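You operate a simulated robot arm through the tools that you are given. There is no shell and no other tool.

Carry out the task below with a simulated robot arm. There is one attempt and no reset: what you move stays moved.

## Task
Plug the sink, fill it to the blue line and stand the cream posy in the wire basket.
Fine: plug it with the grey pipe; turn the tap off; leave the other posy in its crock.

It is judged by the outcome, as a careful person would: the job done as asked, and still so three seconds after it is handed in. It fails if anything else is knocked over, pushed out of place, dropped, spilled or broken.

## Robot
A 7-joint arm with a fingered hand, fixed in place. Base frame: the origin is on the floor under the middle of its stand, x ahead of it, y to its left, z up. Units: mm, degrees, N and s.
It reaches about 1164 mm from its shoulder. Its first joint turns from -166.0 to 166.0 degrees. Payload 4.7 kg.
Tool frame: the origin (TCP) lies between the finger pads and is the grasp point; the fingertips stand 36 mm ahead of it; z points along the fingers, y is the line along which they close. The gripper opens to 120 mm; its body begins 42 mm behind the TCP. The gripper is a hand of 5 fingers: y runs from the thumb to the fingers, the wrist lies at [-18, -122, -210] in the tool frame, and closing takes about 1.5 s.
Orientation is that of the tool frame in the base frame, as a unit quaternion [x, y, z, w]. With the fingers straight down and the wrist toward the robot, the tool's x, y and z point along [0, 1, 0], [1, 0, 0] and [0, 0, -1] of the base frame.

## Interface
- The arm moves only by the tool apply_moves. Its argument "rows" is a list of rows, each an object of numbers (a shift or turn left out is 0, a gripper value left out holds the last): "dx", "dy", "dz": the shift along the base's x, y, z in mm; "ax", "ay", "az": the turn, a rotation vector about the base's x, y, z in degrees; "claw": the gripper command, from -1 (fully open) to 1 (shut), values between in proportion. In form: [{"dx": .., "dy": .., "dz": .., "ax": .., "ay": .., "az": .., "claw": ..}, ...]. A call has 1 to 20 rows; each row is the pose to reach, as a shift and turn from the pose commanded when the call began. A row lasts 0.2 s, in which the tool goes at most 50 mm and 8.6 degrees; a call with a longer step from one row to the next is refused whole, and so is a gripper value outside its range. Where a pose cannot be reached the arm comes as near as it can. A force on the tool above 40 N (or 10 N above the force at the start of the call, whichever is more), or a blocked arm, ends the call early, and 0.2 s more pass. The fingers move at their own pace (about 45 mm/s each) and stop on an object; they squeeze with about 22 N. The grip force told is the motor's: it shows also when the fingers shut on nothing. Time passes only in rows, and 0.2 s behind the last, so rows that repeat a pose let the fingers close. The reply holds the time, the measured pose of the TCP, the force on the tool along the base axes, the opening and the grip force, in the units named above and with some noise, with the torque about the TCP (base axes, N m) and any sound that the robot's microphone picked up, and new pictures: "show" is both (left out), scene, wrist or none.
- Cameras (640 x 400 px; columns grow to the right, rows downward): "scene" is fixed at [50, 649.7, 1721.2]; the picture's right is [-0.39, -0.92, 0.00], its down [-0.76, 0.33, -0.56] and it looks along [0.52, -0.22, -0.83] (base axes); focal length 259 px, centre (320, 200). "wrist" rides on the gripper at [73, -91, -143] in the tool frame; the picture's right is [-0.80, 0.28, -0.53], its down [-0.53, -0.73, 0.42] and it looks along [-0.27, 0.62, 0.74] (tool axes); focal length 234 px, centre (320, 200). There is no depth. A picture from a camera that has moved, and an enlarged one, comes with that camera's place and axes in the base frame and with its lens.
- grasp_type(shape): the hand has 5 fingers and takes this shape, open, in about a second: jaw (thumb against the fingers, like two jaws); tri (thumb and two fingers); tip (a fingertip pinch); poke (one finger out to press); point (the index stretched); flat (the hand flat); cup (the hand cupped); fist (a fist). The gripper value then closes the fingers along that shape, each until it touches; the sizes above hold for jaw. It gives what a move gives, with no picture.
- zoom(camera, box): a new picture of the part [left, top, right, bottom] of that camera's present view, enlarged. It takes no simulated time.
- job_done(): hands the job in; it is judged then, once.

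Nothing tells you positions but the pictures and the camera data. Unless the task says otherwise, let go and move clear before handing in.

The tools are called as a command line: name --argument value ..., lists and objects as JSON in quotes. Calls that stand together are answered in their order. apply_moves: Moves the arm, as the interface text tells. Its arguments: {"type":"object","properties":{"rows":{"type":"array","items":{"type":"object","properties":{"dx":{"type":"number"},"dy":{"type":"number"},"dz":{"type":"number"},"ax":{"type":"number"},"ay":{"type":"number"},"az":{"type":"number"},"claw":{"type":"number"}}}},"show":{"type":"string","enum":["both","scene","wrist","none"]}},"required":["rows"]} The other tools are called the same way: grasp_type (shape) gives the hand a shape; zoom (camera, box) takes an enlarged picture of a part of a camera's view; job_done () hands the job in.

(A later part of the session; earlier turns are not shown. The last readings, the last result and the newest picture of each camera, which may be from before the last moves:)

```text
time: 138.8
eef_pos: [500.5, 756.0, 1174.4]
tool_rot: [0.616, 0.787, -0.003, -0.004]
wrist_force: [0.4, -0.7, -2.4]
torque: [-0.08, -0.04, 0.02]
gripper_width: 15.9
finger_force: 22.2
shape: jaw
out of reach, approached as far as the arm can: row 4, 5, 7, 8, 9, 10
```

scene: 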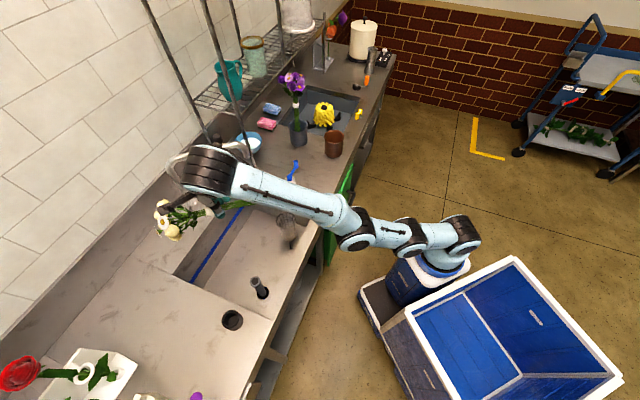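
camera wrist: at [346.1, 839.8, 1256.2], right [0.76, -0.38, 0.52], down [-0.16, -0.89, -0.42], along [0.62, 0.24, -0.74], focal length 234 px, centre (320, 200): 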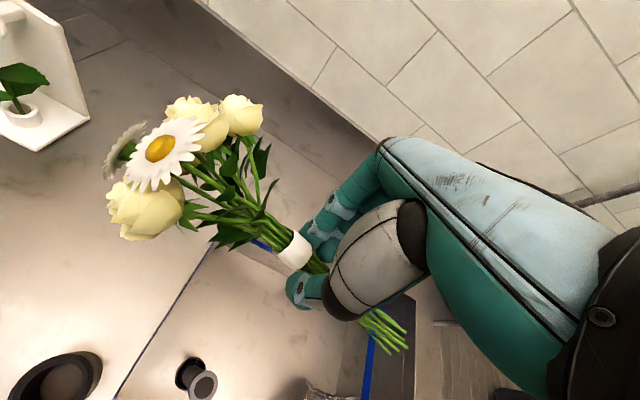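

The elbow has gone straight, right at its singularity. I'll push slightly outward past reach and then come back in, to get it to bend the proper way.

apply_moves --rows '[{"dx": 4, "dy": 20, "dz": 22}, {"dx": 8, "dy": 40, "dz": 44}, {"dx": 12, "dy": 60, "dz": 66}, {"dx": 8, "dy": 40, "dz": 44}, {"dx": 4, "dy": 20, "dz": 22}, {"dx": 0, "dy": 0, "dz": 0}, {"dx": -5, "dy": -25, "dz": -28}, {"dx": -10, "dy": -50, "dz": -55}, {"dx": -15, "dy": -75, "dz": -82}, {"dx": -15, "dy": -75, "dz": -82}]' --show "scene"

```text
time: 141.0
eef_pos: [495.1, 760.4, 1169.2]
tool_rot: [0.616, 0.787, -0.002, -0.004]
wrist_force: [0.1, -0.2, -2.4]
torque: [-0.07, -0.03, 0.01]
gripper_width: 15.7
finger_force: 22.3
shape: jaw
out of reach, approached as far as the arm can: row 1, 2, 3, 4, 5, 7, 8, 9, 10
```

scene: 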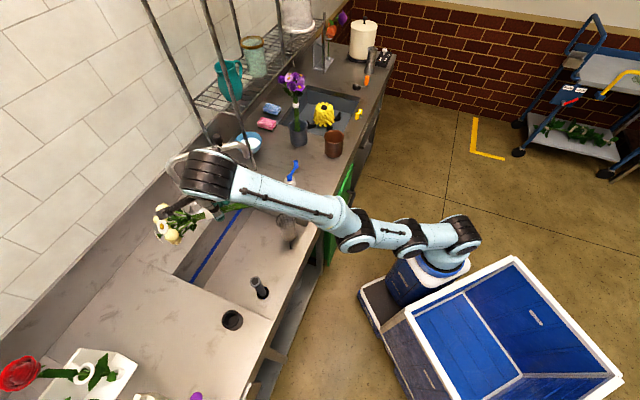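

apply_moves --rows '[{"dx": 6, "dy": 30, "dz": 32}, {"dx": 2, "dy": -10, "dz": 8}, {"dx": -2, "dy": -45, "dz": -20}, {"dx": -6, "dy": -80, "dz": -50}, {"dx": -10, "dy": -115, "dz": -80}, {"dx": -10, "dy": -150, "dz": -100}, {"dx": -10, "dy": -150, "dz": -100}]' --show "none"

```text
time: 141.5
eef_pos: [505.4, 806.7, 1103.7]
tool_rot: [0.615, 0.786, -0.054, 0.02]
wrist_force: [1.8, 2.8, -1.3]
torque: [-0.07, 0.14, 0.04]
gripper_width: 11.5
finger_force: 21.1
shape: jaw
out of reach, approached as far as the arm can: row 1
stopped in row 2: the force on the tool passed its limit at 49 N (the readings are from after the stop); the commanded pose is now the measured one
```

apply_moves --rows '[{"dz": 0}, {"dz": 0}]' --show "both"

```text
time: 142.1
eef_pos: [503.7, 802.7, 1103.9]
tool_rot: [0.615, 0.787, -0.05, 0.02]
wrist_force: [-0.1, 0.0, -0.8]
torque: [0.01, 0.02, 0.03]
gripper_width: 11.4
finger_force: 22.2
shape: jaw
camera wrist: at [401.2, 865.1, 1245.7], right [0.48, -0.66, 0.58], down [-0.59, -0.73, -0.33], along [0.64, -0.18, -0.74], focal length 234 px, centre (320, 200)
```

scene: 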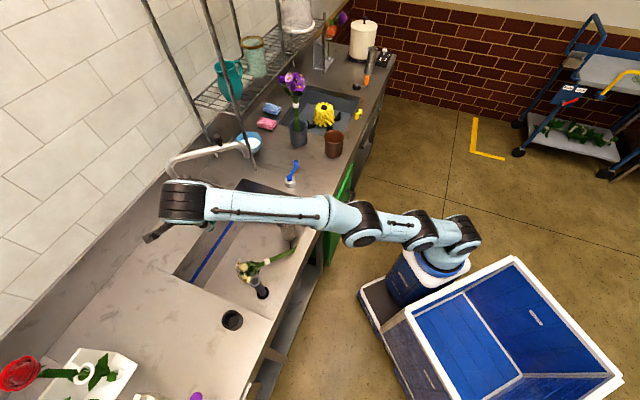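
wrist: 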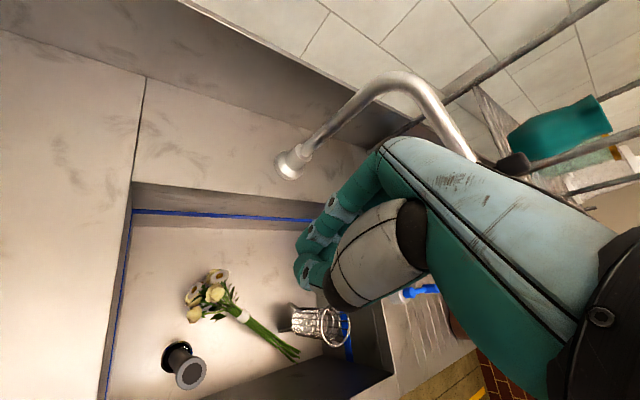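

The arm snapped over and the posy was flung out of the hand into the sink. I'll check everything in there.

zoom --camera "wrist" --box '[130, 240, 400, 400]'

zoom --camera "scene" --box '[210, 190, 340, 310]'

```text
2.37 times, centred on (265, 320) of wrist
camera zoom: at [401.2, 865.1, 1245.7], right [0.48, -0.66, 0.58], down [-0.59, -0.73, -0.33], along [0.64, -0.18, -0.74], focal length 555 px, centre (450, -84)
```

zoom: 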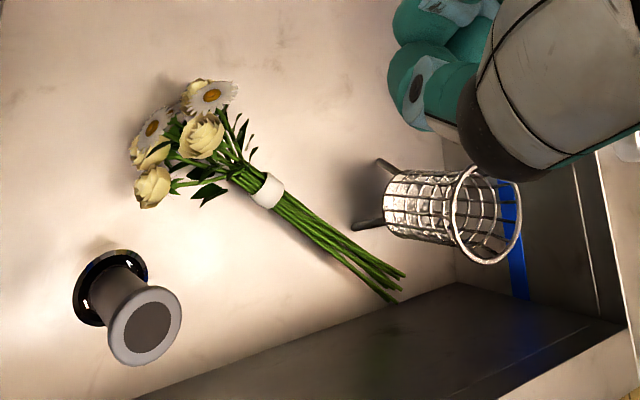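

```text
3.33 times, centred on (275, 250) of scene
camera zoom: at [50.0, 649.7, 1721.2], right [-0.39, -0.92, 0.0], down [-0.76, 0.33, -0.56], along [0.52, -0.22, -0.83], focal length 862 px, centre (470, 33)
```

zoom: 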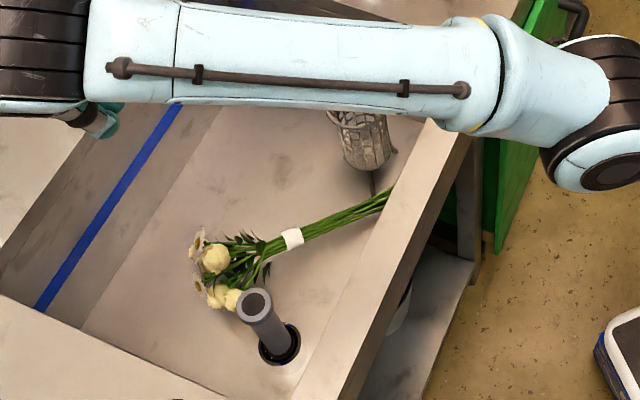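

The basket, pipe and everything else look fine, and the posy is lying on the sink floor within easy reach. First I need the arm to fold properly, so I'll move inward in small steps.

apply_moves --rows '[{"dy": -10, "dz": 0}, {"dy": -20, "dz": 0}, {"dy": -35, "dz": 0}, {"dy": -50, "dz": 0}, {"dy": -70, "dz": 0}, {"dy": -90, "dz": 0}, {"dy": -90, "dz": 0}]' --show "scene"

```text
time: 143.7
eef_pos: [511.2, 754.2, 1139.6]
tool_rot: [0.615, 0.787, -0.049, 0.02]
wrist_force: [0.6, -0.3, 0.3]
torque: [0.01, 0.01, -0.01]
gripper_width: 11.5
finger_force: 22.1
shape: jaw
out of reach, approached as far as the arm can: row 3, 4, 5, 6, 7
```

scene: 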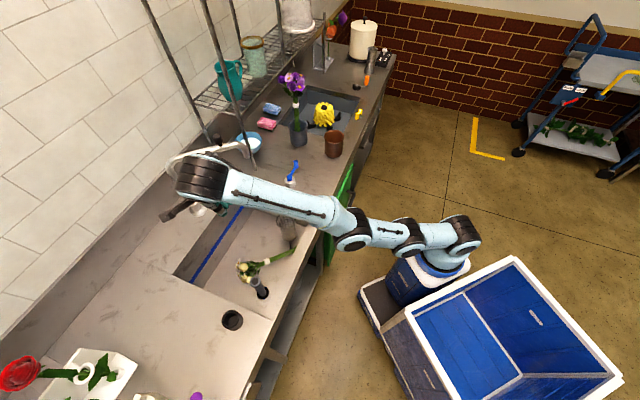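

apply_moves --rows '[{"dy": -20, "dz": 20, "az": 4}, {"dy": -40, "dz": 40, "az": 8}, {"dy": -60, "dz": 60, "az": 12}, {"dy": -90, "dz": 80, "az": 16}, {"dy": -120, "dz": 100, "az": 20}, {"dy": -150, "dz": 120, "az": 24}, {"dy": -180, "dz": 140, "az": 28}, {"dy": -210, "dz": 150, "az": 32}, {"dy": -240, "dz": 150, "az": 32}, {"dy": -270, "dz": 150, "az": 32}, {"dy": -300, "dz": 150, "az": 32}, {"dy": -300, "dz": 150, "az": 32}]' --show "scene"

```text
time: 146.3
eef_pos: [567.5, 546.1, 1375.3]
tool_rot: [0.374, 0.926, -0.042, 0.033]
wrist_force: [-0.4, 0.7, 0.5]
torque: [-0.03, 0.03, -0.01]
gripper_width: 11.1
finger_force: 22.2
shape: jaw
out of reach, approached as far as the arm can: row 1, 2, 3, 4, 5, 6, 7, 8, 9, 10, 11, 12
```

scene: 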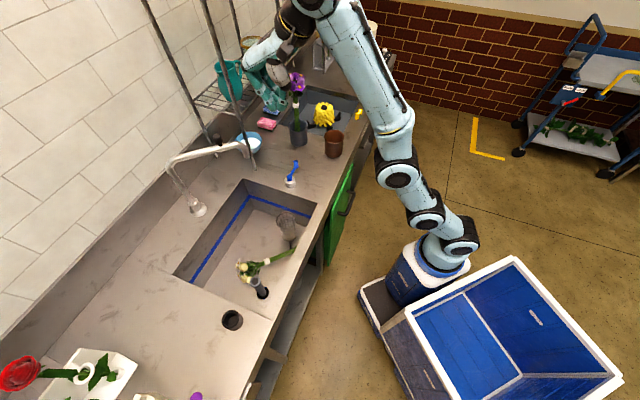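

apply_moves --rows '[{"dx": 6, "dy": 11, "dz": 24}, {"dx": -4, "dy": -8, "dz": -18}, {"dx": -14, "dy": -26, "dz": -56}, {"dx": -24, "dy": -44, "dz": -94}, {"dx": -24, "dy": -44, "dz": -94}]' --show "scene"

```text
time: 147.5
eef_pos: [544.1, 503.2, 1281.2]
tool_rot: [0.373, 0.926, -0.043, 0.032]
wrist_force: [0.0, -1.0, 0.1]
torque: [0.02, 0.03, 0.02]
gripper_width: 11.0
finger_force: 21.5
shape: jaw
out of reach, approached as far as the arm can: row 1
```

scene: 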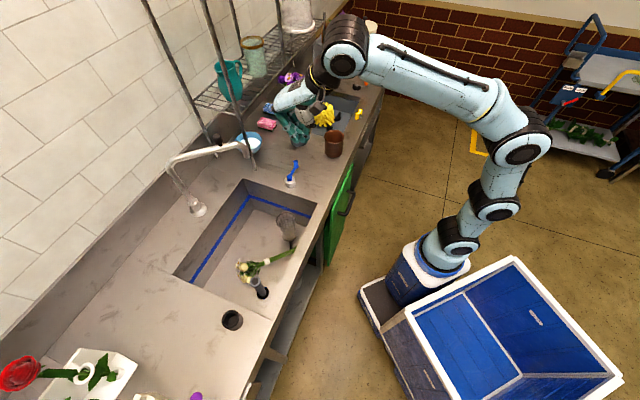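

The arm is folded normally again. I'll keep well away from full stretch from here on. Now I'll come over the sink and look at the posy from above.

apply_moves --rows '[{"dx": -8, "dy": 10, "dz": -30, "az": -5, "claw": -1}, {"dx": -16, "dy": 20, "dz": -60, "az": -10}, {"dx": -24, "dy": 30, "dz": -95, "az": -15}, {"dx": -32, "dy": 40, "dz": -130, "az": -20}, {"dx": -40, "dy": 50, "dz": -165, "az": -26}, {"dx": -44, "dy": 57, "dz": -200, "az": -26}, {"dx": -44, "dy": 57, "dz": -200, "az": -26}]' --show "both"

```text
time: 149.1
eef_pos: [499.8, 563.3, 1084.2]
tool_rot: [0.573, 0.818, -0.048, 0.022]
wrist_force: [0.3, -0.5, 1.0]
torque: [0.02, 0.02, 0.03]
gripper_width: 119.8
finger_force: 0.0
shape: jaw
camera wrist: at [392.2, 613.6, 1224.6], right [0.55, -0.6, 0.58], down [-0.51, -0.79, -0.33], along [0.66, -0.12, -0.74], focal length 234 px, centre (320, 200)
```

scene: 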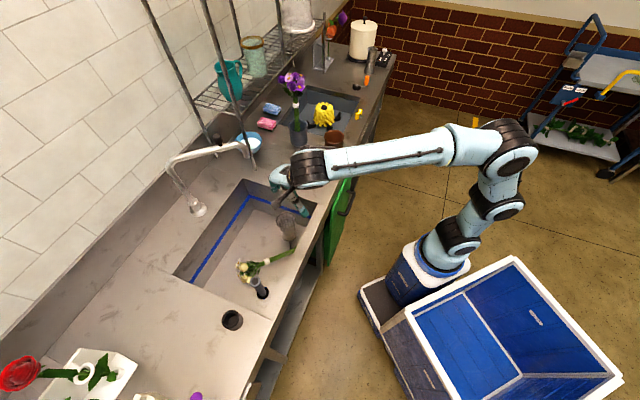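
wrist: 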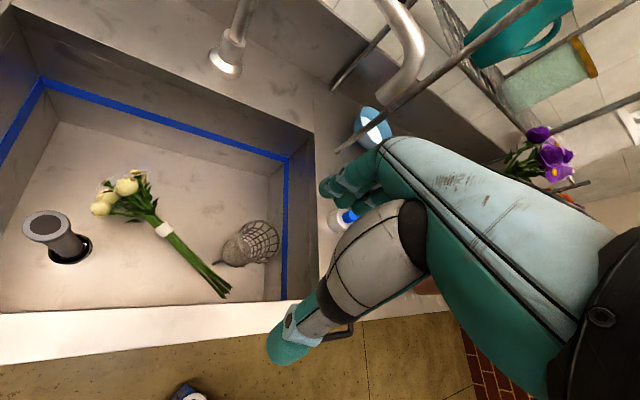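

I can see the whole sink: pipe seated, basket upright, posy lying flat. I'll go down over the stems with the hand tipped a little so the wrist stays inside the sink outline.

apply_moves --rows '[{"dx": 0, "dy": 20, "dz": -35, "ax": 0.3, "ay": 3.5, "az": -3.3}, {"dx": 1, "dy": 40, "dz": -70, "ax": 0.6, "ay": 7, "az": -6.7}, {"dx": 1, "dy": 60, "dz": -105, "ax": 0.9, "ay": 10.6, "az": -10}, {"dx": 2, "dy": 80, "dz": -140, "ax": 1.2, "ay": 14.1, "az": -13.4}, {"dx": 2, "dy": 100, "dz": -175, "ax": 1.5, "ay": 17.6, "az": -16.7}, {"dx": 2, "dy": 108, "dz": -210, "ax": 1.5, "ay": 17.6, "az": -16.7}, {"dx": 2, "dy": 108, "dz": -234, "ax": 1.5, "ay": 17.6, "az": -16.7}, {"dx": 2, "dy": 108, "dz": -234, "ax": 1.5, "ay": 17.6, "az": -16.7}]' --show "both"

zoom --camera "scene" --box '[210, 170, 340, 300]'

```text
time: 150.9
eef_pos: [501.4, 672.2, 850.7]
tool_rot: [0.671, 0.721, -0.127, -0.118]
wrist_force: [-0.2, 0.4, -0.4]
torque: [0.04, -0.01, 0.0]
gripper_width: 119.8
finger_force: 0.2
shape: jaw
camera wrist: at [458.8, 741.3, 1016.0], right [0.5, -0.77, 0.4], down [-0.79, -0.59, -0.15], along [0.35, -0.24, -0.9], focal length 234 px, centre (320, 200)
```

scene: 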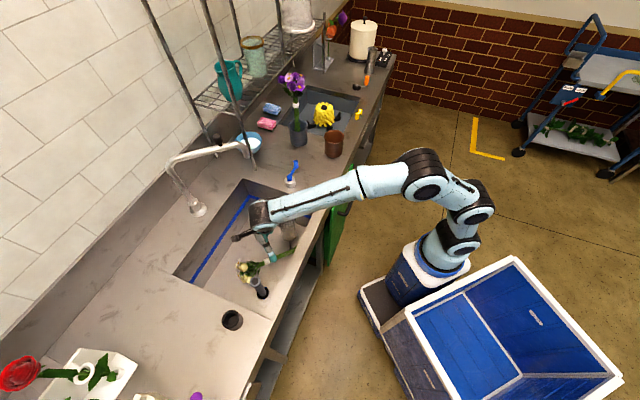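
wrist: 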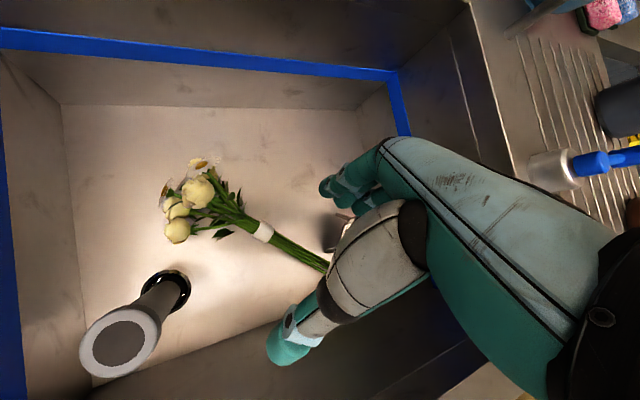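

```text
3.08 times, centred on (275, 235) of scene
camera zoom: at [50.0, 649.7, 1721.2], right [-0.39, -0.92, 0.0], down [-0.76, 0.33, -0.56], along [0.52, -0.22, -0.83], focal length 796 px, centre (458, 92)
```

zoom: 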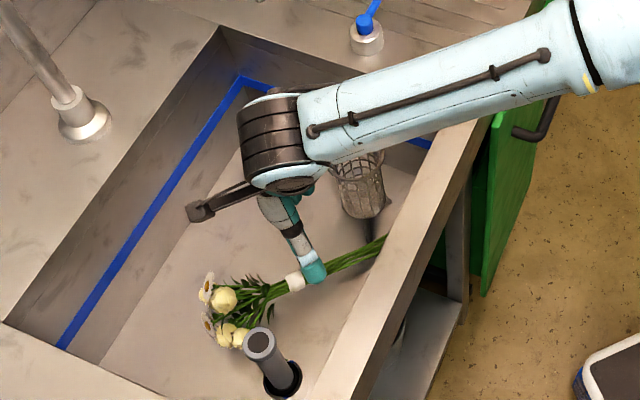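

apply_moves --rows '[{"dx": 3, "dy": -3, "dz": -30, "claw": -0.33}, {"dx": 6, "dy": -6, "dz": -60, "claw": -0.33}, {"dx": 9, "dy": -8, "dz": -90, "claw": -0.33}, {"dx": 9, "dy": -8, "dz": -115, "claw": -0.33}, {"dx": 9, "dy": -8, "dz": -130, "claw": -0.33}, {"dx": 9, "dy": -8, "dz": -130, "claw": -0.33}]' --show "both"

zoom --camera "wrist" --box '[150, 120, 430, 370]'

zoom --camera "scene" --box '[210, 170, 340, 300]'

```text
time: 152.3
eef_pos: [510.0, 662.8, 718.3]
tool_rot: [0.672, 0.72, -0.128, -0.116]
wrist_force: [-3.0, 9.9, 0.0]
torque: [-0.56, -0.24, 0.25]
gripper_width: 80.4
finger_force: 0.0
shape: jaw
camera wrist: at [467.0, 732.7, 884.8], right [0.5, -0.77, 0.4], down [-0.79, -0.59, -0.15], along [0.35, -0.24, -0.9], focal length 234 px, centre (320, 200)
```

scene: 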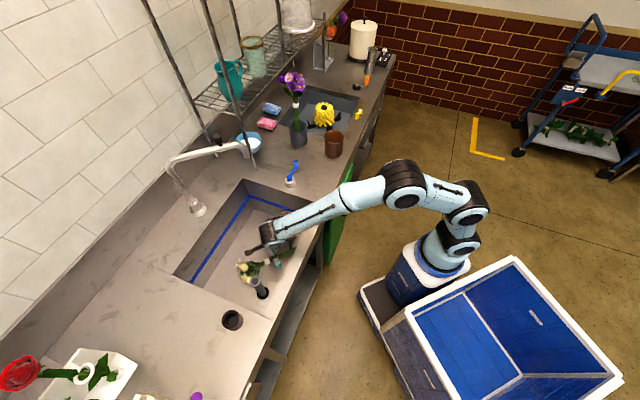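
wrist: 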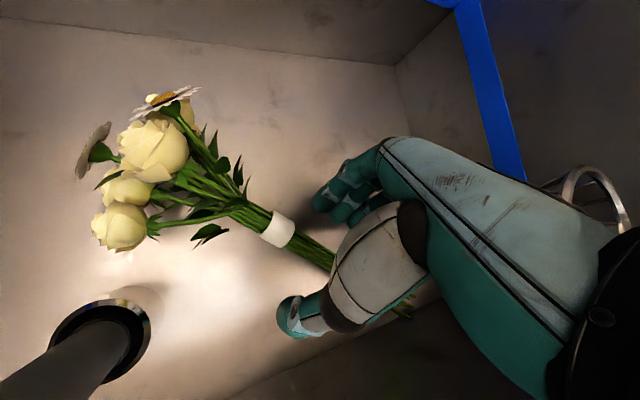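

```text
1.60 times, centred on (290, 245) of wrist
camera zoom: at [467.0, 732.7, 884.8], right [0.5, -0.77, 0.4], down [-0.79, -0.59, -0.15], along [0.35, -0.24, -0.9], focal length 375 px, centre (368, 128)
```

zoom: 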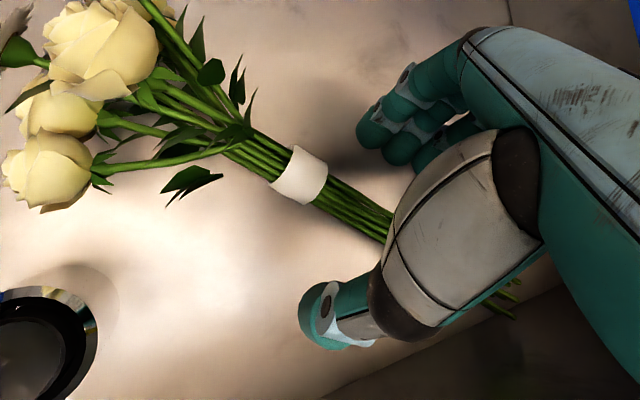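

```text
3.08 times, centred on (275, 235) of scene
camera zoom: at [50.0, 649.7, 1721.2], right [-0.39, -0.92, 0.0], down [-0.76, 0.33, -0.56], along [0.52, -0.22, -0.83], focal length 796 px, centre (458, 92)
```

zoom: 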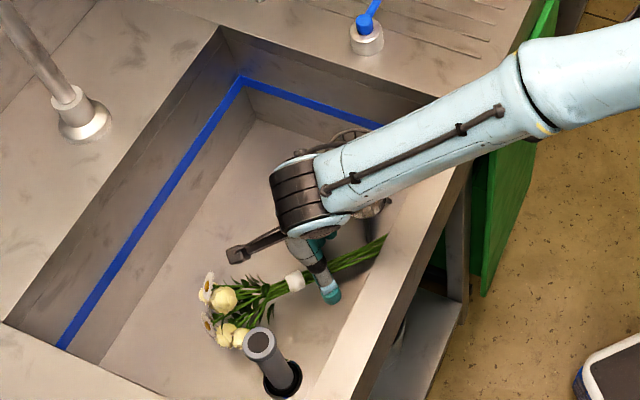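

The side of the hand is touching the basket (about 10 N). I'll back away from it immediately and check it.

apply_moves --rows '[{"dy": 6, "dx": -2}, {"dy": 12, "dx": -4}, {"dy": 16, "dx": -5, "dz": 5}, {"dy": 18, "dx": -6, "dz": 20}, {"dy": 20, "dx": -6, "dz": 50}, {"dy": 20, "dx": -6, "dz": 90}, {"dy": 20, "dx": -6, "dz": 130}, {"dy": 20, "dx": -6, "dz": 130}]' --show "both"

zoom --camera "scene" --box '[240, 170, 340, 270]'

```text
time: 154.1
eef_pos: [501.5, 684.2, 850.3]
tool_rot: [0.671, 0.721, -0.127, -0.117]
wrist_force: [0.6, -0.6, -0.2]
torque: [0.0, 0.0, -0.01]
gripper_width: 80.3
finger_force: 0.1
shape: jaw
camera wrist: at [459.2, 753.1, 1016.4], right [0.5, -0.77, 0.4], down [-0.79, -0.59, -0.15], along [0.35, -0.24, -0.9], focal length 234 px, centre (320, 200)
```

scene: 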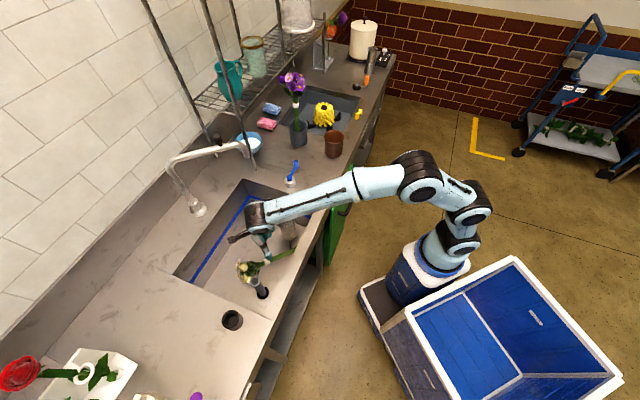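
wrist: 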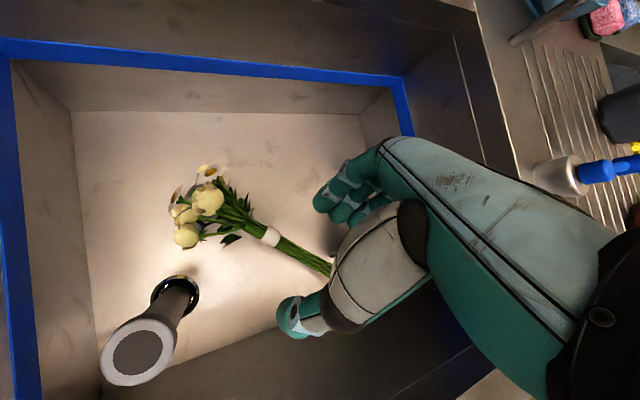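

```text
4.00 times, centred on (290, 220) of scene
camera zoom: at [50.0, 649.7, 1721.2], right [-0.39, -0.92, 0.0], down [-0.76, 0.33, -0.56], along [0.52, -0.22, -0.83], focal length 1035 px, centre (440, 120)
```

zoom: 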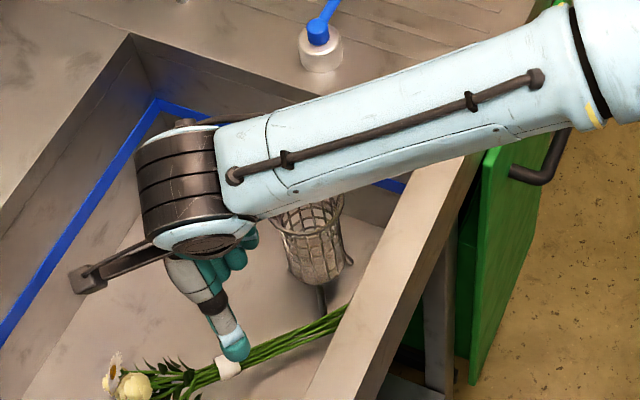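

The basket is still standing. I'll come down again slightly closer to the band, which keeps the hand clear of the basket.

apply_moves --rows '[{"dx": 3, "dy": 0, "dz": -35}, {"dx": 6, "dy": 0, "dz": -70}, {"dx": 8, "dy": 0, "dz": -100}, {"dx": 8, "dy": 0, "dz": -120}, {"dx": 8, "dy": 0, "dz": -135}, {"dx": 8, "dy": 0, "dz": -135}]' --show "none"

zoom --camera "wrist" --box '[150, 120, 430, 370]'

zoom --camera "scene" --box '[240, 170, 340, 270]'

```text
time: 155.5
eef_pos: [512.4, 685.2, 713.8]
tool_rot: [0.671, 0.721, -0.127, -0.118]
wrist_force: [-0.2, -0.8, 0.5]
torque: [0.0, 0.02, 0.0]
gripper_width: 80.2
finger_force: 0.0
shape: jaw
```

```text
1.60 times, centred on (290, 245) of wrist
camera zoom: at [468.6, 753.7, 880.0], right [0.5, -0.77, 0.4], down [-0.79, -0.59, -0.15], along [0.35, -0.24, -0.9], focal length 375 px, centre (368, 128)
```

zoom: 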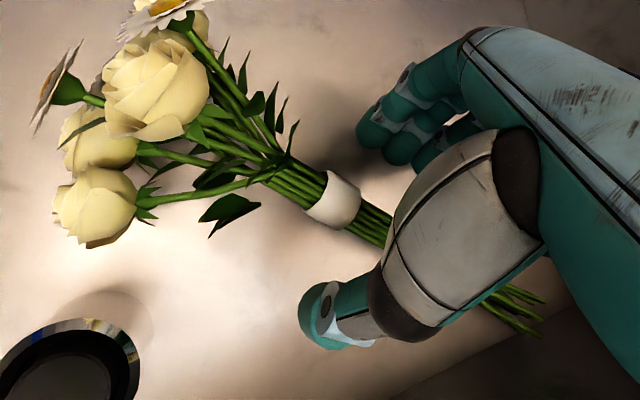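

```text
4.00 times, centred on (290, 220) of scene
camera zoom: at [50.0, 649.7, 1721.2], right [-0.39, -0.92, 0.0], down [-0.76, 0.33, -0.56], along [0.52, -0.22, -0.83], focal length 1035 px, centre (440, 120)
```

zoom: 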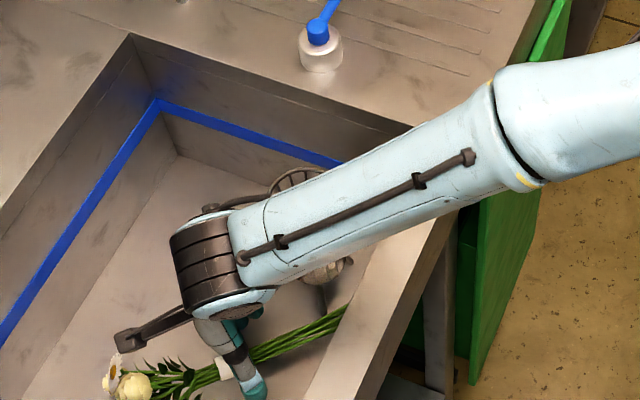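

apply_moves --rows '[{"dz": -5}, {"dz": -10}, {"dz": -14}, {"dz": -14, "claw": 0.2}, {"dz": -14, "claw": 0.6}, {"dz": -14, "claw": 1}, {"dz": -14, "claw": 1}, {"dz": -14, "claw": 1}, {"dz": -14, "claw": 1}]' --show "wrist"

```text
time: 157.5
eef_pos: [511.5, 684.3, 700.7]
tool_rot: [0.671, 0.721, -0.127, -0.117]
wrist_force: [0.4, 0.3, 0.9]
torque: [0.01, -0.06, 0.15]
gripper_width: 15.8
finger_force: 22.0
shape: jaw
camera wrist: at [468.1, 753.2, 866.0], right [0.5, -0.77, 0.4], down [-0.79, -0.59, -0.15], along [0.35, -0.24, -0.9], focal length 234 px, centre (320, 200)
```

wrist: 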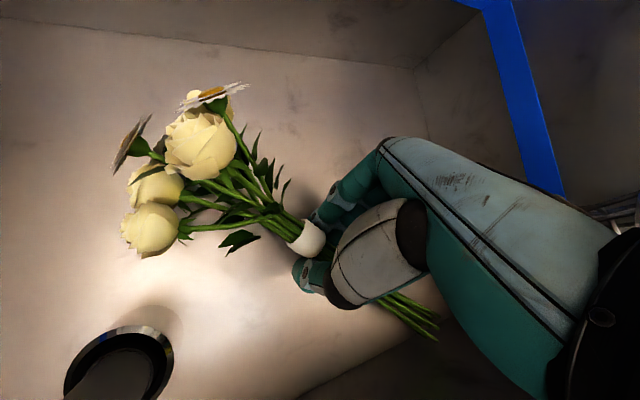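

Gripped across the wide part of the bundle, like the grip that held before. Lifting slowly.

apply_moves --rows '[{"dz": 4}, {"dz": 12}, {"dz": 24}, {"dz": 40}, {"dz": 60}, {"dz": 85}, {"dz": 115}, {"dz": 150}, {"dz": 185}, {"dz": 220}, {"dz": 255}, {"dz": 290}, {"dz": 320}, {"dz": 340}, {"dz": 350}, {"dz": 350}]' --show "both"

```text
time: 160.9
eef_pos: [510.1, 682.1, 1050.7]
tool_rot: [0.671, 0.721, -0.127, -0.117]
wrist_force: [1.1, -0.7, -1.5]
torque: [-0.1, 0.0, -0.01]
gripper_width: 16.3
finger_force: 22.3
shape: jaw
camera wrist: at [468.8, 752.2, 1217.1], right [0.5, -0.77, 0.4], down [-0.79, -0.59, -0.15], along [0.35, -0.24, -0.9], focal length 234 px, centre (320, 200)
```

scene: 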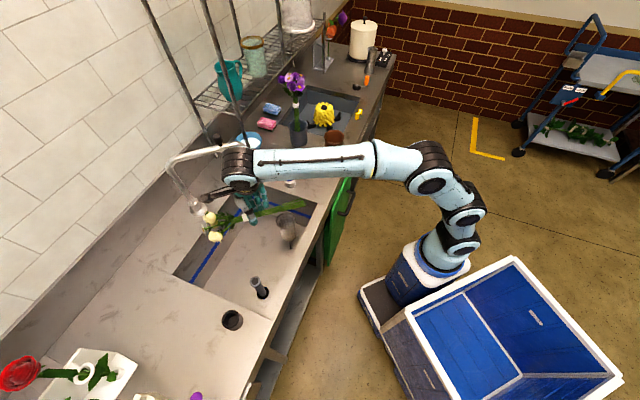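
wrist: 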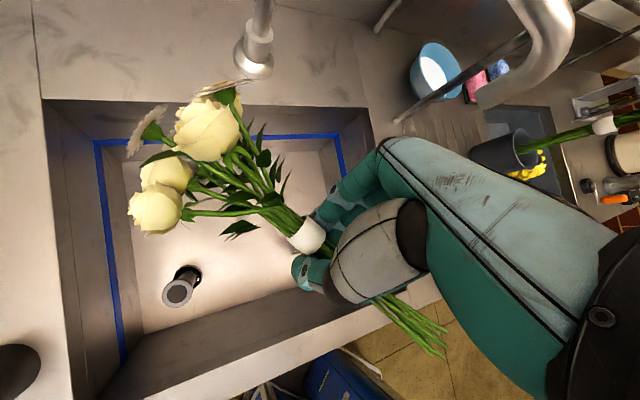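

The posy is now held firmly and level, square to the fingers. I'll carry it to the sink's left edge again, staying within comfortable reach, to lever it to a steeper angle.

apply_moves --rows '[{"dx": -3, "dy": 10, "ax": 0.7, "ay": -1.5, "az": 3.4}, {"dx": -7, "dy": 25, "ax": 1.6, "ay": -3.4, "az": 7.5}, {"dx": -12, "dy": 45, "ax": 2.6, "ay": -5.6, "az": 12.2}, {"dx": -17, "dy": 66, "ax": 3.6, "ay": -7.9, "az": 17.2}, {"dx": -22, "dy": 88, "ax": 4.6, "ay": -10.1, "az": 22}, {"dx": -27, "dy": 110, "ax": 5.6, "ay": -12.3, "az": 26.8}, {"dx": -32, "dy": 130, "ax": 6.6, "ay": -14.5, "az": 31.6}, {"dx": -36, "dy": 148, "ax": 7.5, "ay": -16.5, "az": 36}, {"dx": -39, "dy": 163, "dz": -5, "ax": 8.1, "ay": -17.8, "az": 38.9}, {"dx": -40, "dy": 172, "dz": -15, "ax": 8.5, "ay": -18.6, "az": 40.6}, {"dx": -40, "dy": 175, "dz": -30, "ax": 8.5, "ay": -18.6, "az": 40.6}, {"dx": -40, "dy": 175, "dz": -50, "ax": 8.5, "ay": -18.6, "az": 40.6}, {"dx": -40, "dy": 175, "dz": -50, "ax": 8.5, "ay": -18.6, "az": 40.6}]' --show "both"

```text
time: 163.7
eef_pos: [471.5, 857.1, 1001.3]
tool_rot: [0.382, 0.924, 0.001, 0.002]
wrist_force: [0.3, -0.3, -2.6]
torque: [-0.07, -0.08, 0.01]
gripper_width: 16.3
finger_force: 21.5
shape: jaw
camera wrist: at [354.0, 844.9, 1144.6], right [0.77, -0.37, 0.53], down [-0.14, -0.89, -0.42], along [0.63, 0.25, -0.74], focal length 234 px, centre (320, 200)
```

scene: 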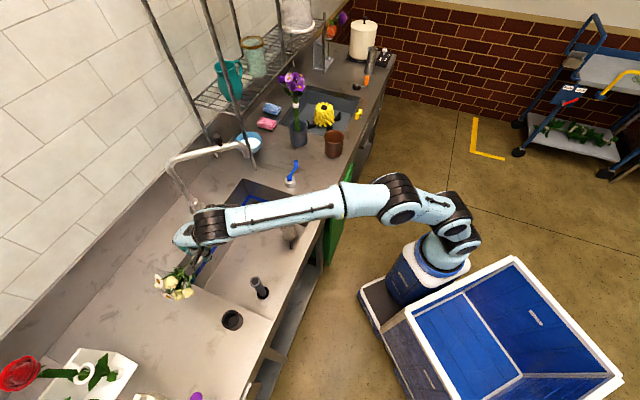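
wrist: 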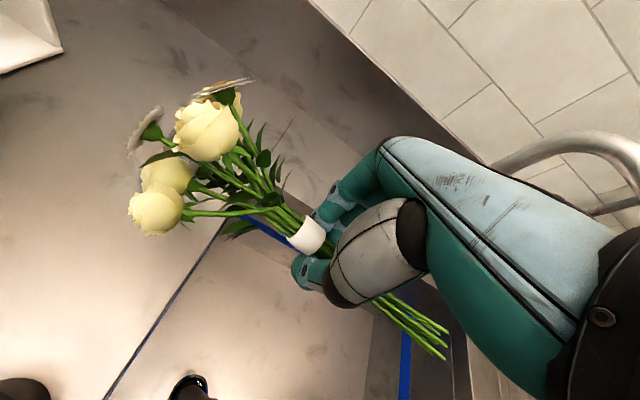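

apply_moves --rows '[{"dz": -15}, {"dz": -30}, {"dz": -45}, {"dz": -58}, {"dz": -68}, {"dz": -78}, {"dz": -88}, {"dz": -98}, {"dz": -108}, {"dz": -116}, {"dz": -124}, {"dz": -132}, {"dz": -136}, {"dz": -136}]' --show "both"

zoom --camera "scene" --box '[140, 200, 280, 310]'

```text
time: 166.7
eef_pos: [470.3, 858.3, 863.5]
tool_rot: [0.382, 0.924, 0.0, 0.001]
wrist_force: [-0.3, 0.3, -1.4]
torque: [0.05, 0.02, -0.01]
gripper_width: 13.5
finger_force: 22.3
shape: jaw
camera wrist: at [354.2, 844.8, 1007.4], right [0.77, -0.37, 0.53], down [-0.14, -0.89, -0.42], along [0.63, 0.25, -0.74], focal length 234 px, centre (320, 200)
```

scene: 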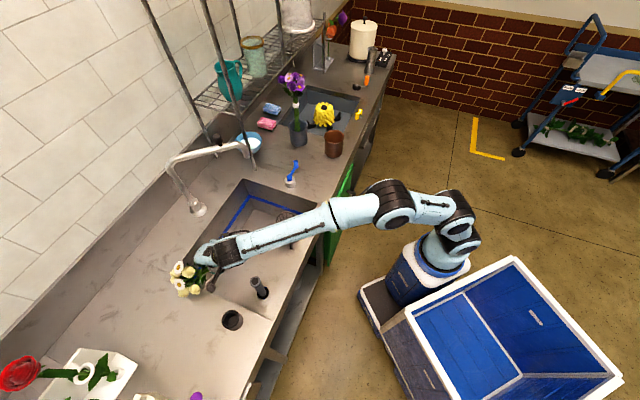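
wrist: 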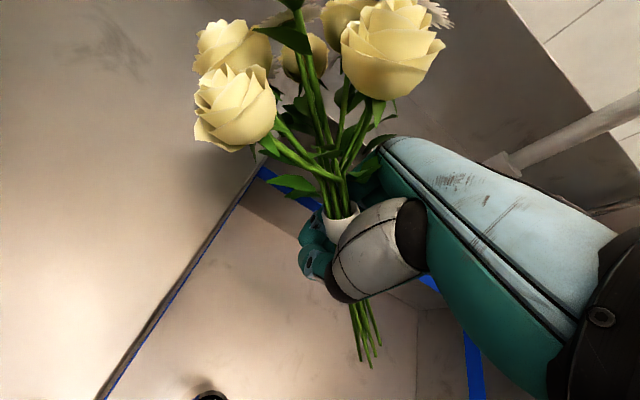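

```text
3.64 times, centred on (210, 255) of scene
camera zoom: at [50.0, 649.7, 1721.2], right [-0.39, -0.92, 0.0], down [-0.76, 0.33, -0.56], along [0.52, -0.22, -0.83], focal length 941 px, centre (720, 0)
```

zoom: 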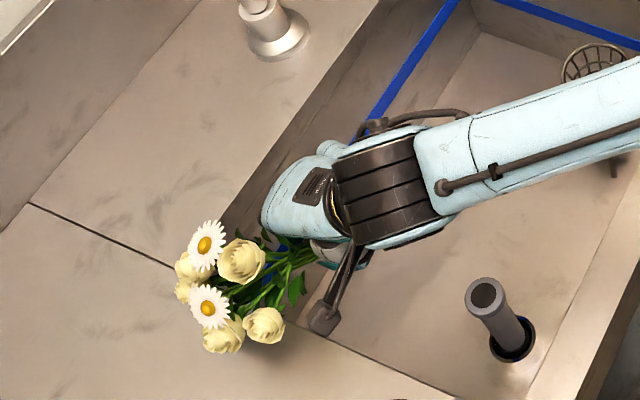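

The posy is now about 50° above horizontal in a firmer grip. I'll rotate the hand slowly in place to bring it near vertical before lifting.

apply_moves --rows '[{"ax": 0.7, "ay": 0.7}, {"ax": 1.8, "ay": 1.8}, {"ax": 3.4, "ay": 3.4}, {"ax": 5.4, "ay": 5.4}, {"ax": 7.6, "ay": 7.6}, {"ax": 10, "ay": 10}, {"ax": 12.4, "ay": 12.4}, {"ax": 14.8, "ay": 14.8}, {"ax": 17.2, "ay": 17.2}, {"ax": 19.6, "ay": 19.6}, {"ax": 21.8, "ay": 21.8}, {"ax": 23.8, "ay": 23.8}, {"ax": 25.4, "ay": 25.4}, {"ax": 26.5, "ay": 26.5}, {"ax": 26.9, "ay": 26.9}, {"ax": 26.9, "ay": 26.9}]' --show "both"

zoom --camera "scene" --box '[140, 190, 280, 300]'

```text
time: 170.1
eef_pos: [471.1, 856.7, 864.5]
tool_rot: [0.362, 0.873, 0.125, -0.301]
wrist_force: [-0.1, 0.0, -0.7]
torque: [-0.02, 0.0, -0.02]
gripper_width: 13.3
finger_force: 22.2
shape: jaw
camera wrist: at [427.3, 770.2, 1022.3], right [0.87, -0.48, -0.08], down [-0.4, -0.63, -0.66], along [0.27, 0.61, -0.74], focal length 234 px, centre (320, 200)
```

scene: 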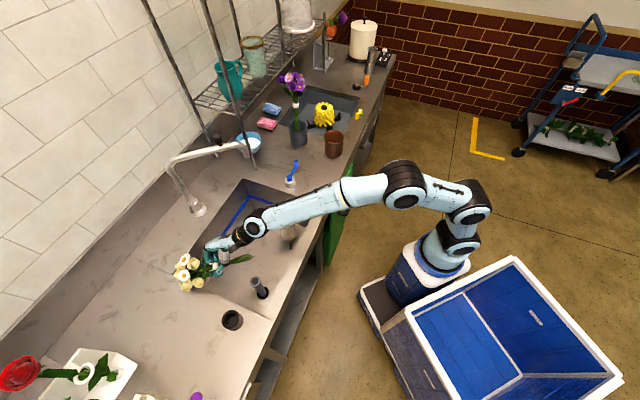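
wrist: 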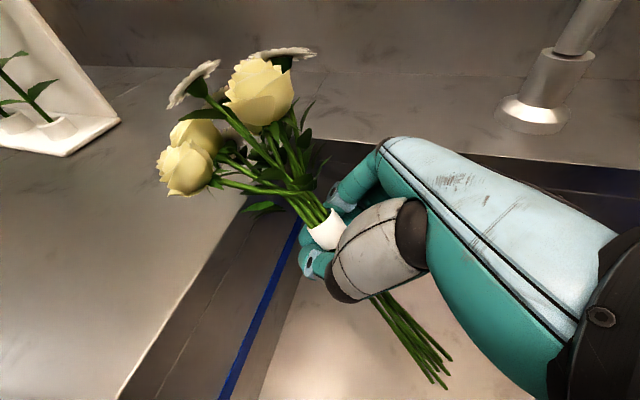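

```text
3.64 times, centred on (210, 245) of scene
camera zoom: at [50.0, 649.7, 1721.2], right [-0.39, -0.92, 0.0], down [-0.76, 0.33, -0.56], along [0.52, -0.22, -0.83], focal length 941 px, centre (720, 36)
```

zoom: 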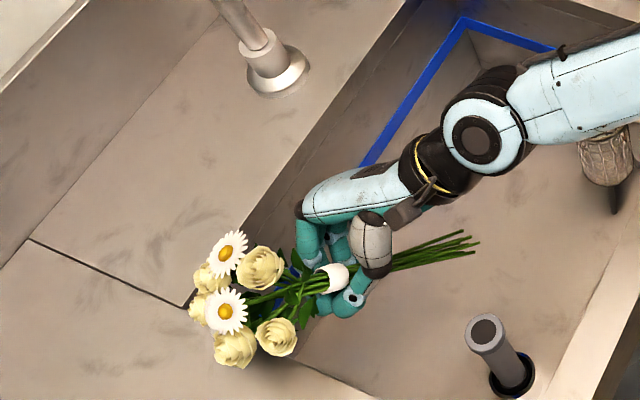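

It slipped part-way but now sits about 64° up and is holding. I'll keep rotating gently until the posy is vertical.

apply_moves --rows '[{"dz": 1, "ax": 0.8, "ay": 0.8}, {"dz": 3, "ax": 2.2, "ay": 2.2}, {"dz": 6, "ax": 4, "ay": 4}, {"dz": 10, "ax": 6, "ay": 6}, {"dz": 15, "ax": 8, "ay": 8}, {"dz": 20, "ax": 10, "ay": 10}, {"dz": 26, "ax": 12, "ay": 12}, {"dz": 32, "ax": 14, "ay": 14}, {"dz": 38, "ax": 16, "ay": 16}, {"dz": 44, "ax": 17.6, "ay": 17.6}, {"dz": 50, "ax": 18.6, "ay": 18.6}, {"dz": 55, "ax": 19, "ay": 19}, {"dz": 58, "ax": 19, "ay": 19}, {"dz": 58, "ax": 19, "ay": 19}]' --show "both"

zoom --camera "scene" --box '[140, 190, 280, 300]'

```text
time: 173.1
eef_pos: [470.3, 856.2, 921.4]
tool_rot: [0.324, 0.78, 0.207, -0.494]
wrist_force: [0.3, -0.9, -2.9]
torque: [-0.08, -0.05, -0.01]
gripper_width: 13.4
finger_force: 22.1
shape: jaw
camera wrist: at [475.1, 721.5, 1048.5], right [0.78, -0.38, -0.5], down [-0.63, -0.4, -0.66], along [0.05, 0.83, -0.55], focal length 234 px, centre (320, 200)
```

scene: 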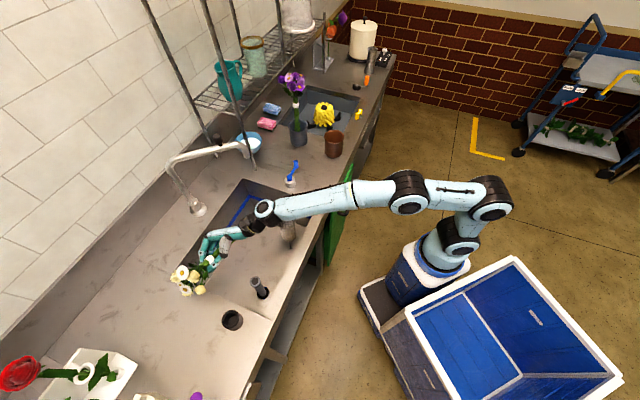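
wrist: 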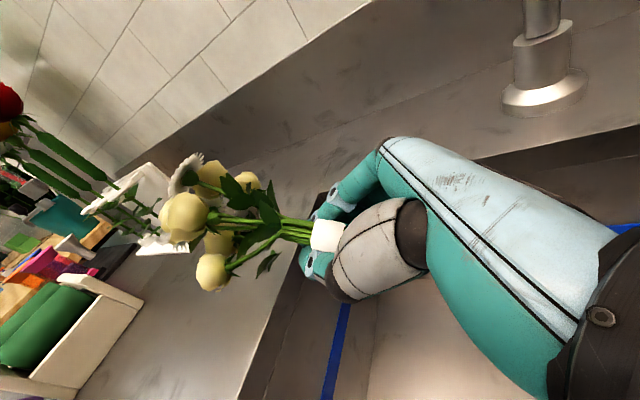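

```text
3.64 times, centred on (210, 245) of scene
camera zoom: at [50.0, 649.7, 1721.2], right [-0.39, -0.92, 0.0], down [-0.76, 0.33, -0.56], along [0.52, -0.22, -0.83], focal length 941 px, centre (720, 36)
```

zoom: 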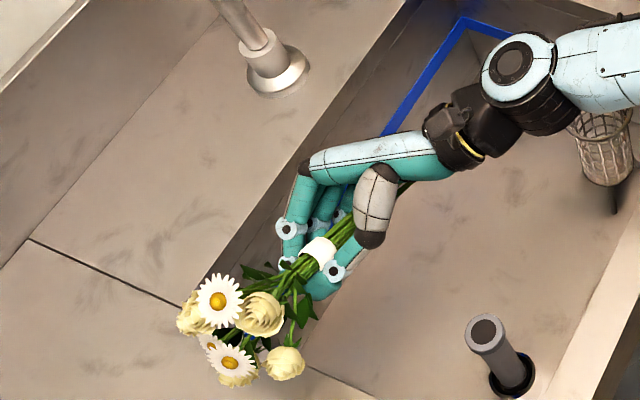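

It slid back to its stop once unsupported, since friction only holds within about 25° of vertical. This time I'll lever it with the hand already tilted, so that it ends nearly upright while still supported by the edge.

apply_moves --rows '[{"dz": 5, "ax": -3, "ay": -3}, {"dz": 10, "ax": -7, "ay": -7}, {"dz": 10, "ax": -11, "ay": -11}, {"dz": 5, "dx": -5, "dy": 5, "ax": -15, "ay": -15}, {"dz": 0, "dx": -10, "dy": 10, "ax": -17, "ay": -17}, {"dz": -10, "dx": -15, "dy": 15, "ax": -17, "ay": -17}, {"dz": -22, "dx": -19, "dy": 19, "ax": -17, "ay": -17}, {"dz": -34, "dx": -19, "dy": 19, "ax": -17, "ay": -17}, {"dz": -46, "dx": -19, "dy": 19, "ax": -17, "ay": -17}, {"dz": -58, "dx": -19, "dy": 19, "ax": -17, "ay": -17}, {"dz": -58, "dx": -19, "dy": 19, "ax": -17, "ay": -17}]' --show "both"

zoom --camera "scene" --box '[140, 190, 280, 300]'

```text
time: 175.5
eef_pos: [452.2, 876.8, 864.6]
tool_rot: [0.359, 0.866, 0.134, -0.321]
wrist_force: [0.4, 0.0, -2.2]
torque: [0.0, 0.02, 0.02]
gripper_width: 13.6
finger_force: 21.7
shape: jaw
camera wrist: at [414.7, 783.9, 1020.6], right [0.87, -0.48, -0.13], down [-0.43, -0.61, -0.67], along [0.24, 0.64, -0.73], focal length 234 px, centre (320, 200)
```

scene: 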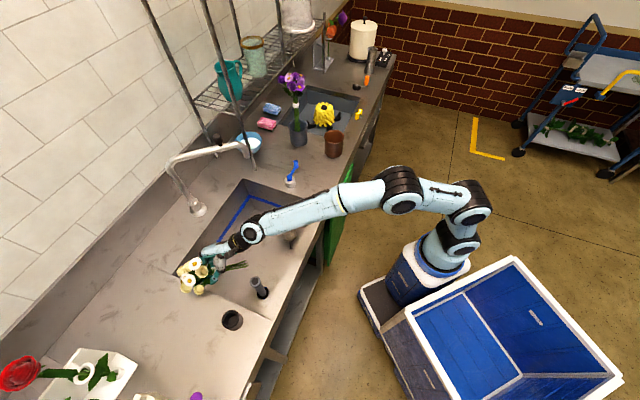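
wrist: 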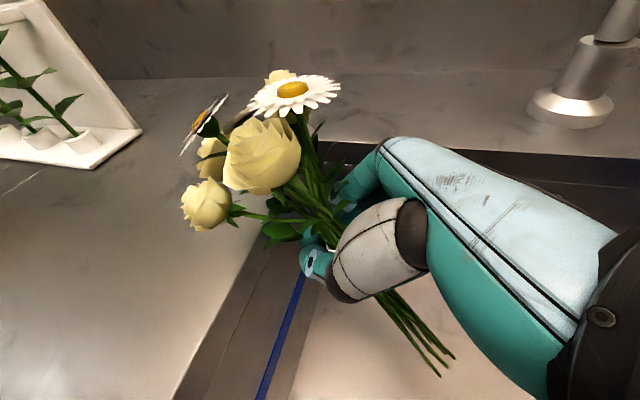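

```text
3.64 times, centred on (210, 245) of scene
camera zoom: at [50.0, 649.7, 1721.2], right [-0.39, -0.92, 0.0], down [-0.76, 0.33, -0.56], along [0.52, -0.22, -0.83], focal length 941 px, centre (720, 36)
```

zoom: 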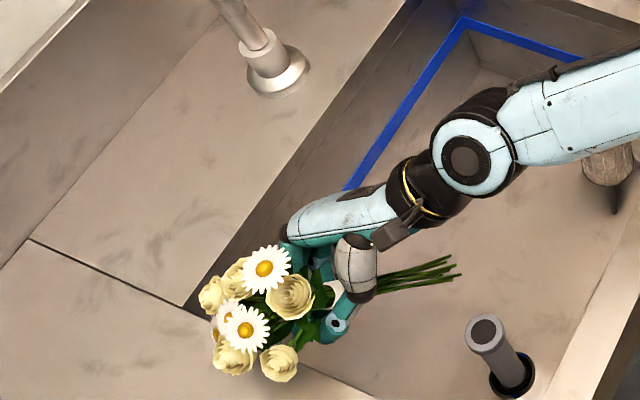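

apply_moves --rows '[{"dz": -6}, {"dz": -12}, {"dz": -18}, {"dz": -24}, {"dz": -30}, {"dz": -30}]' --show "wrist"

zoom --camera "scene" --box '[140, 190, 280, 300]'

```text
time: 176.9
eef_pos: [452.3, 877.3, 834.8]
tool_rot: [0.358, 0.866, 0.133, -0.322]
wrist_force: [-0.6, 0.1, 2.1]
torque: [0.18, 0.09, 0.01]
gripper_width: 13.7
finger_force: 21.8
shape: jaw
camera wrist: at [414.5, 784.8, 990.2], right [0.87, -0.48, -0.13], down [-0.43, -0.61, -0.67], along [0.24, 0.64, -0.73], focal length 234 px, centre (320, 200)
```

wrist: 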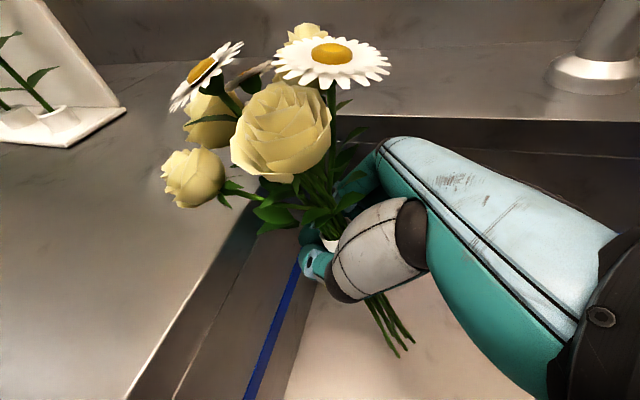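

```text
3.64 times, centred on (210, 245) of scene
camera zoom: at [50.0, 649.7, 1721.2], right [-0.39, -0.92, 0.0], down [-0.76, 0.33, -0.56], along [0.52, -0.22, -0.83], focal length 941 px, centre (720, 36)
```

zoom: 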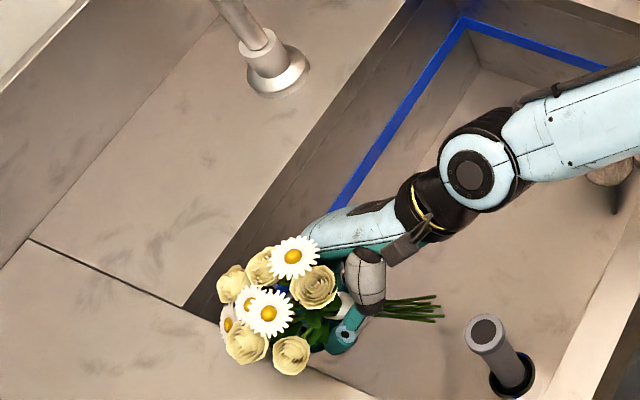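

Now the posy is about 8° from vertical with the hand steeply tilted. Lifting very gently.

apply_moves --rows '[{"dz": 2}, {"dz": 6}, {"dz": 12}, {"dz": 20}, {"dz": 30}, {"dz": 41}, {"dz": 53}, {"dz": 66}, {"dz": 80}, {"dz": 94}, {"dz": 108}, {"dz": 122}, {"dz": 135}, {"dz": 146}, {"dz": 155}, {"dz": 161}, {"dz": 164}, {"dz": 165}]' --show "both"

zoom --camera "scene" --box '[140, 170, 280, 290]'

```text
time: 180.7
eef_pos: [451.5, 877.0, 999.8]
tool_rot: [0.358, 0.866, 0.134, -0.322]
wrist_force: [0.5, 0.2, -2.5]
torque: [-0.02, -0.01, 0.0]
gripper_width: 13.4
finger_force: 22.3
shape: jaw
camera wrist: at [413.5, 784.4, 1155.4], right [0.87, -0.48, -0.13], down [-0.43, -0.61, -0.67], along [0.24, 0.64, -0.73], focal length 234 px, centre (320, 200)
```

scene: 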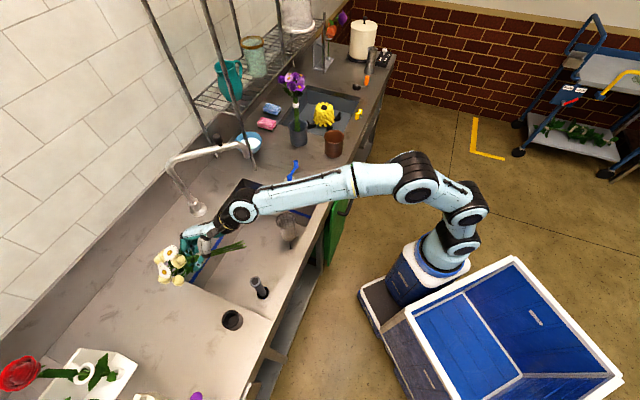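
wrist: 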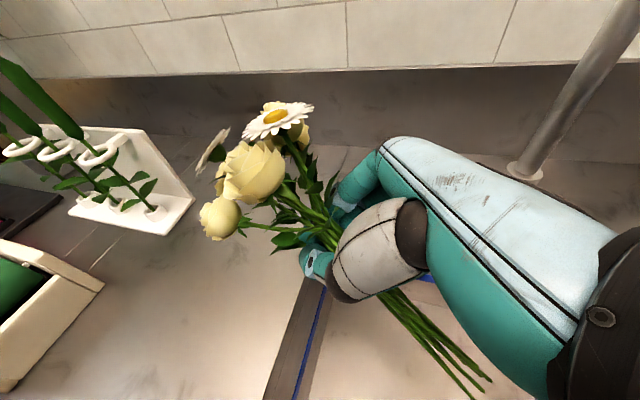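

```text
3.33 times, centred on (210, 230) of scene
camera zoom: at [50.0, 649.7, 1721.2], right [-0.39, -0.92, 0.0], down [-0.76, 0.33, -0.56], along [0.52, -0.22, -0.83], focal length 862 px, centre (687, 100)
```

zoom: 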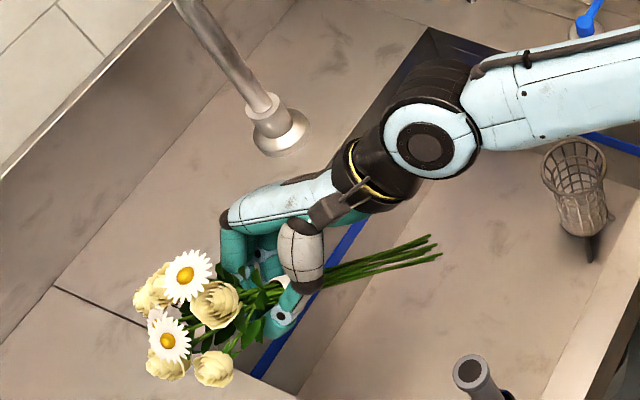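

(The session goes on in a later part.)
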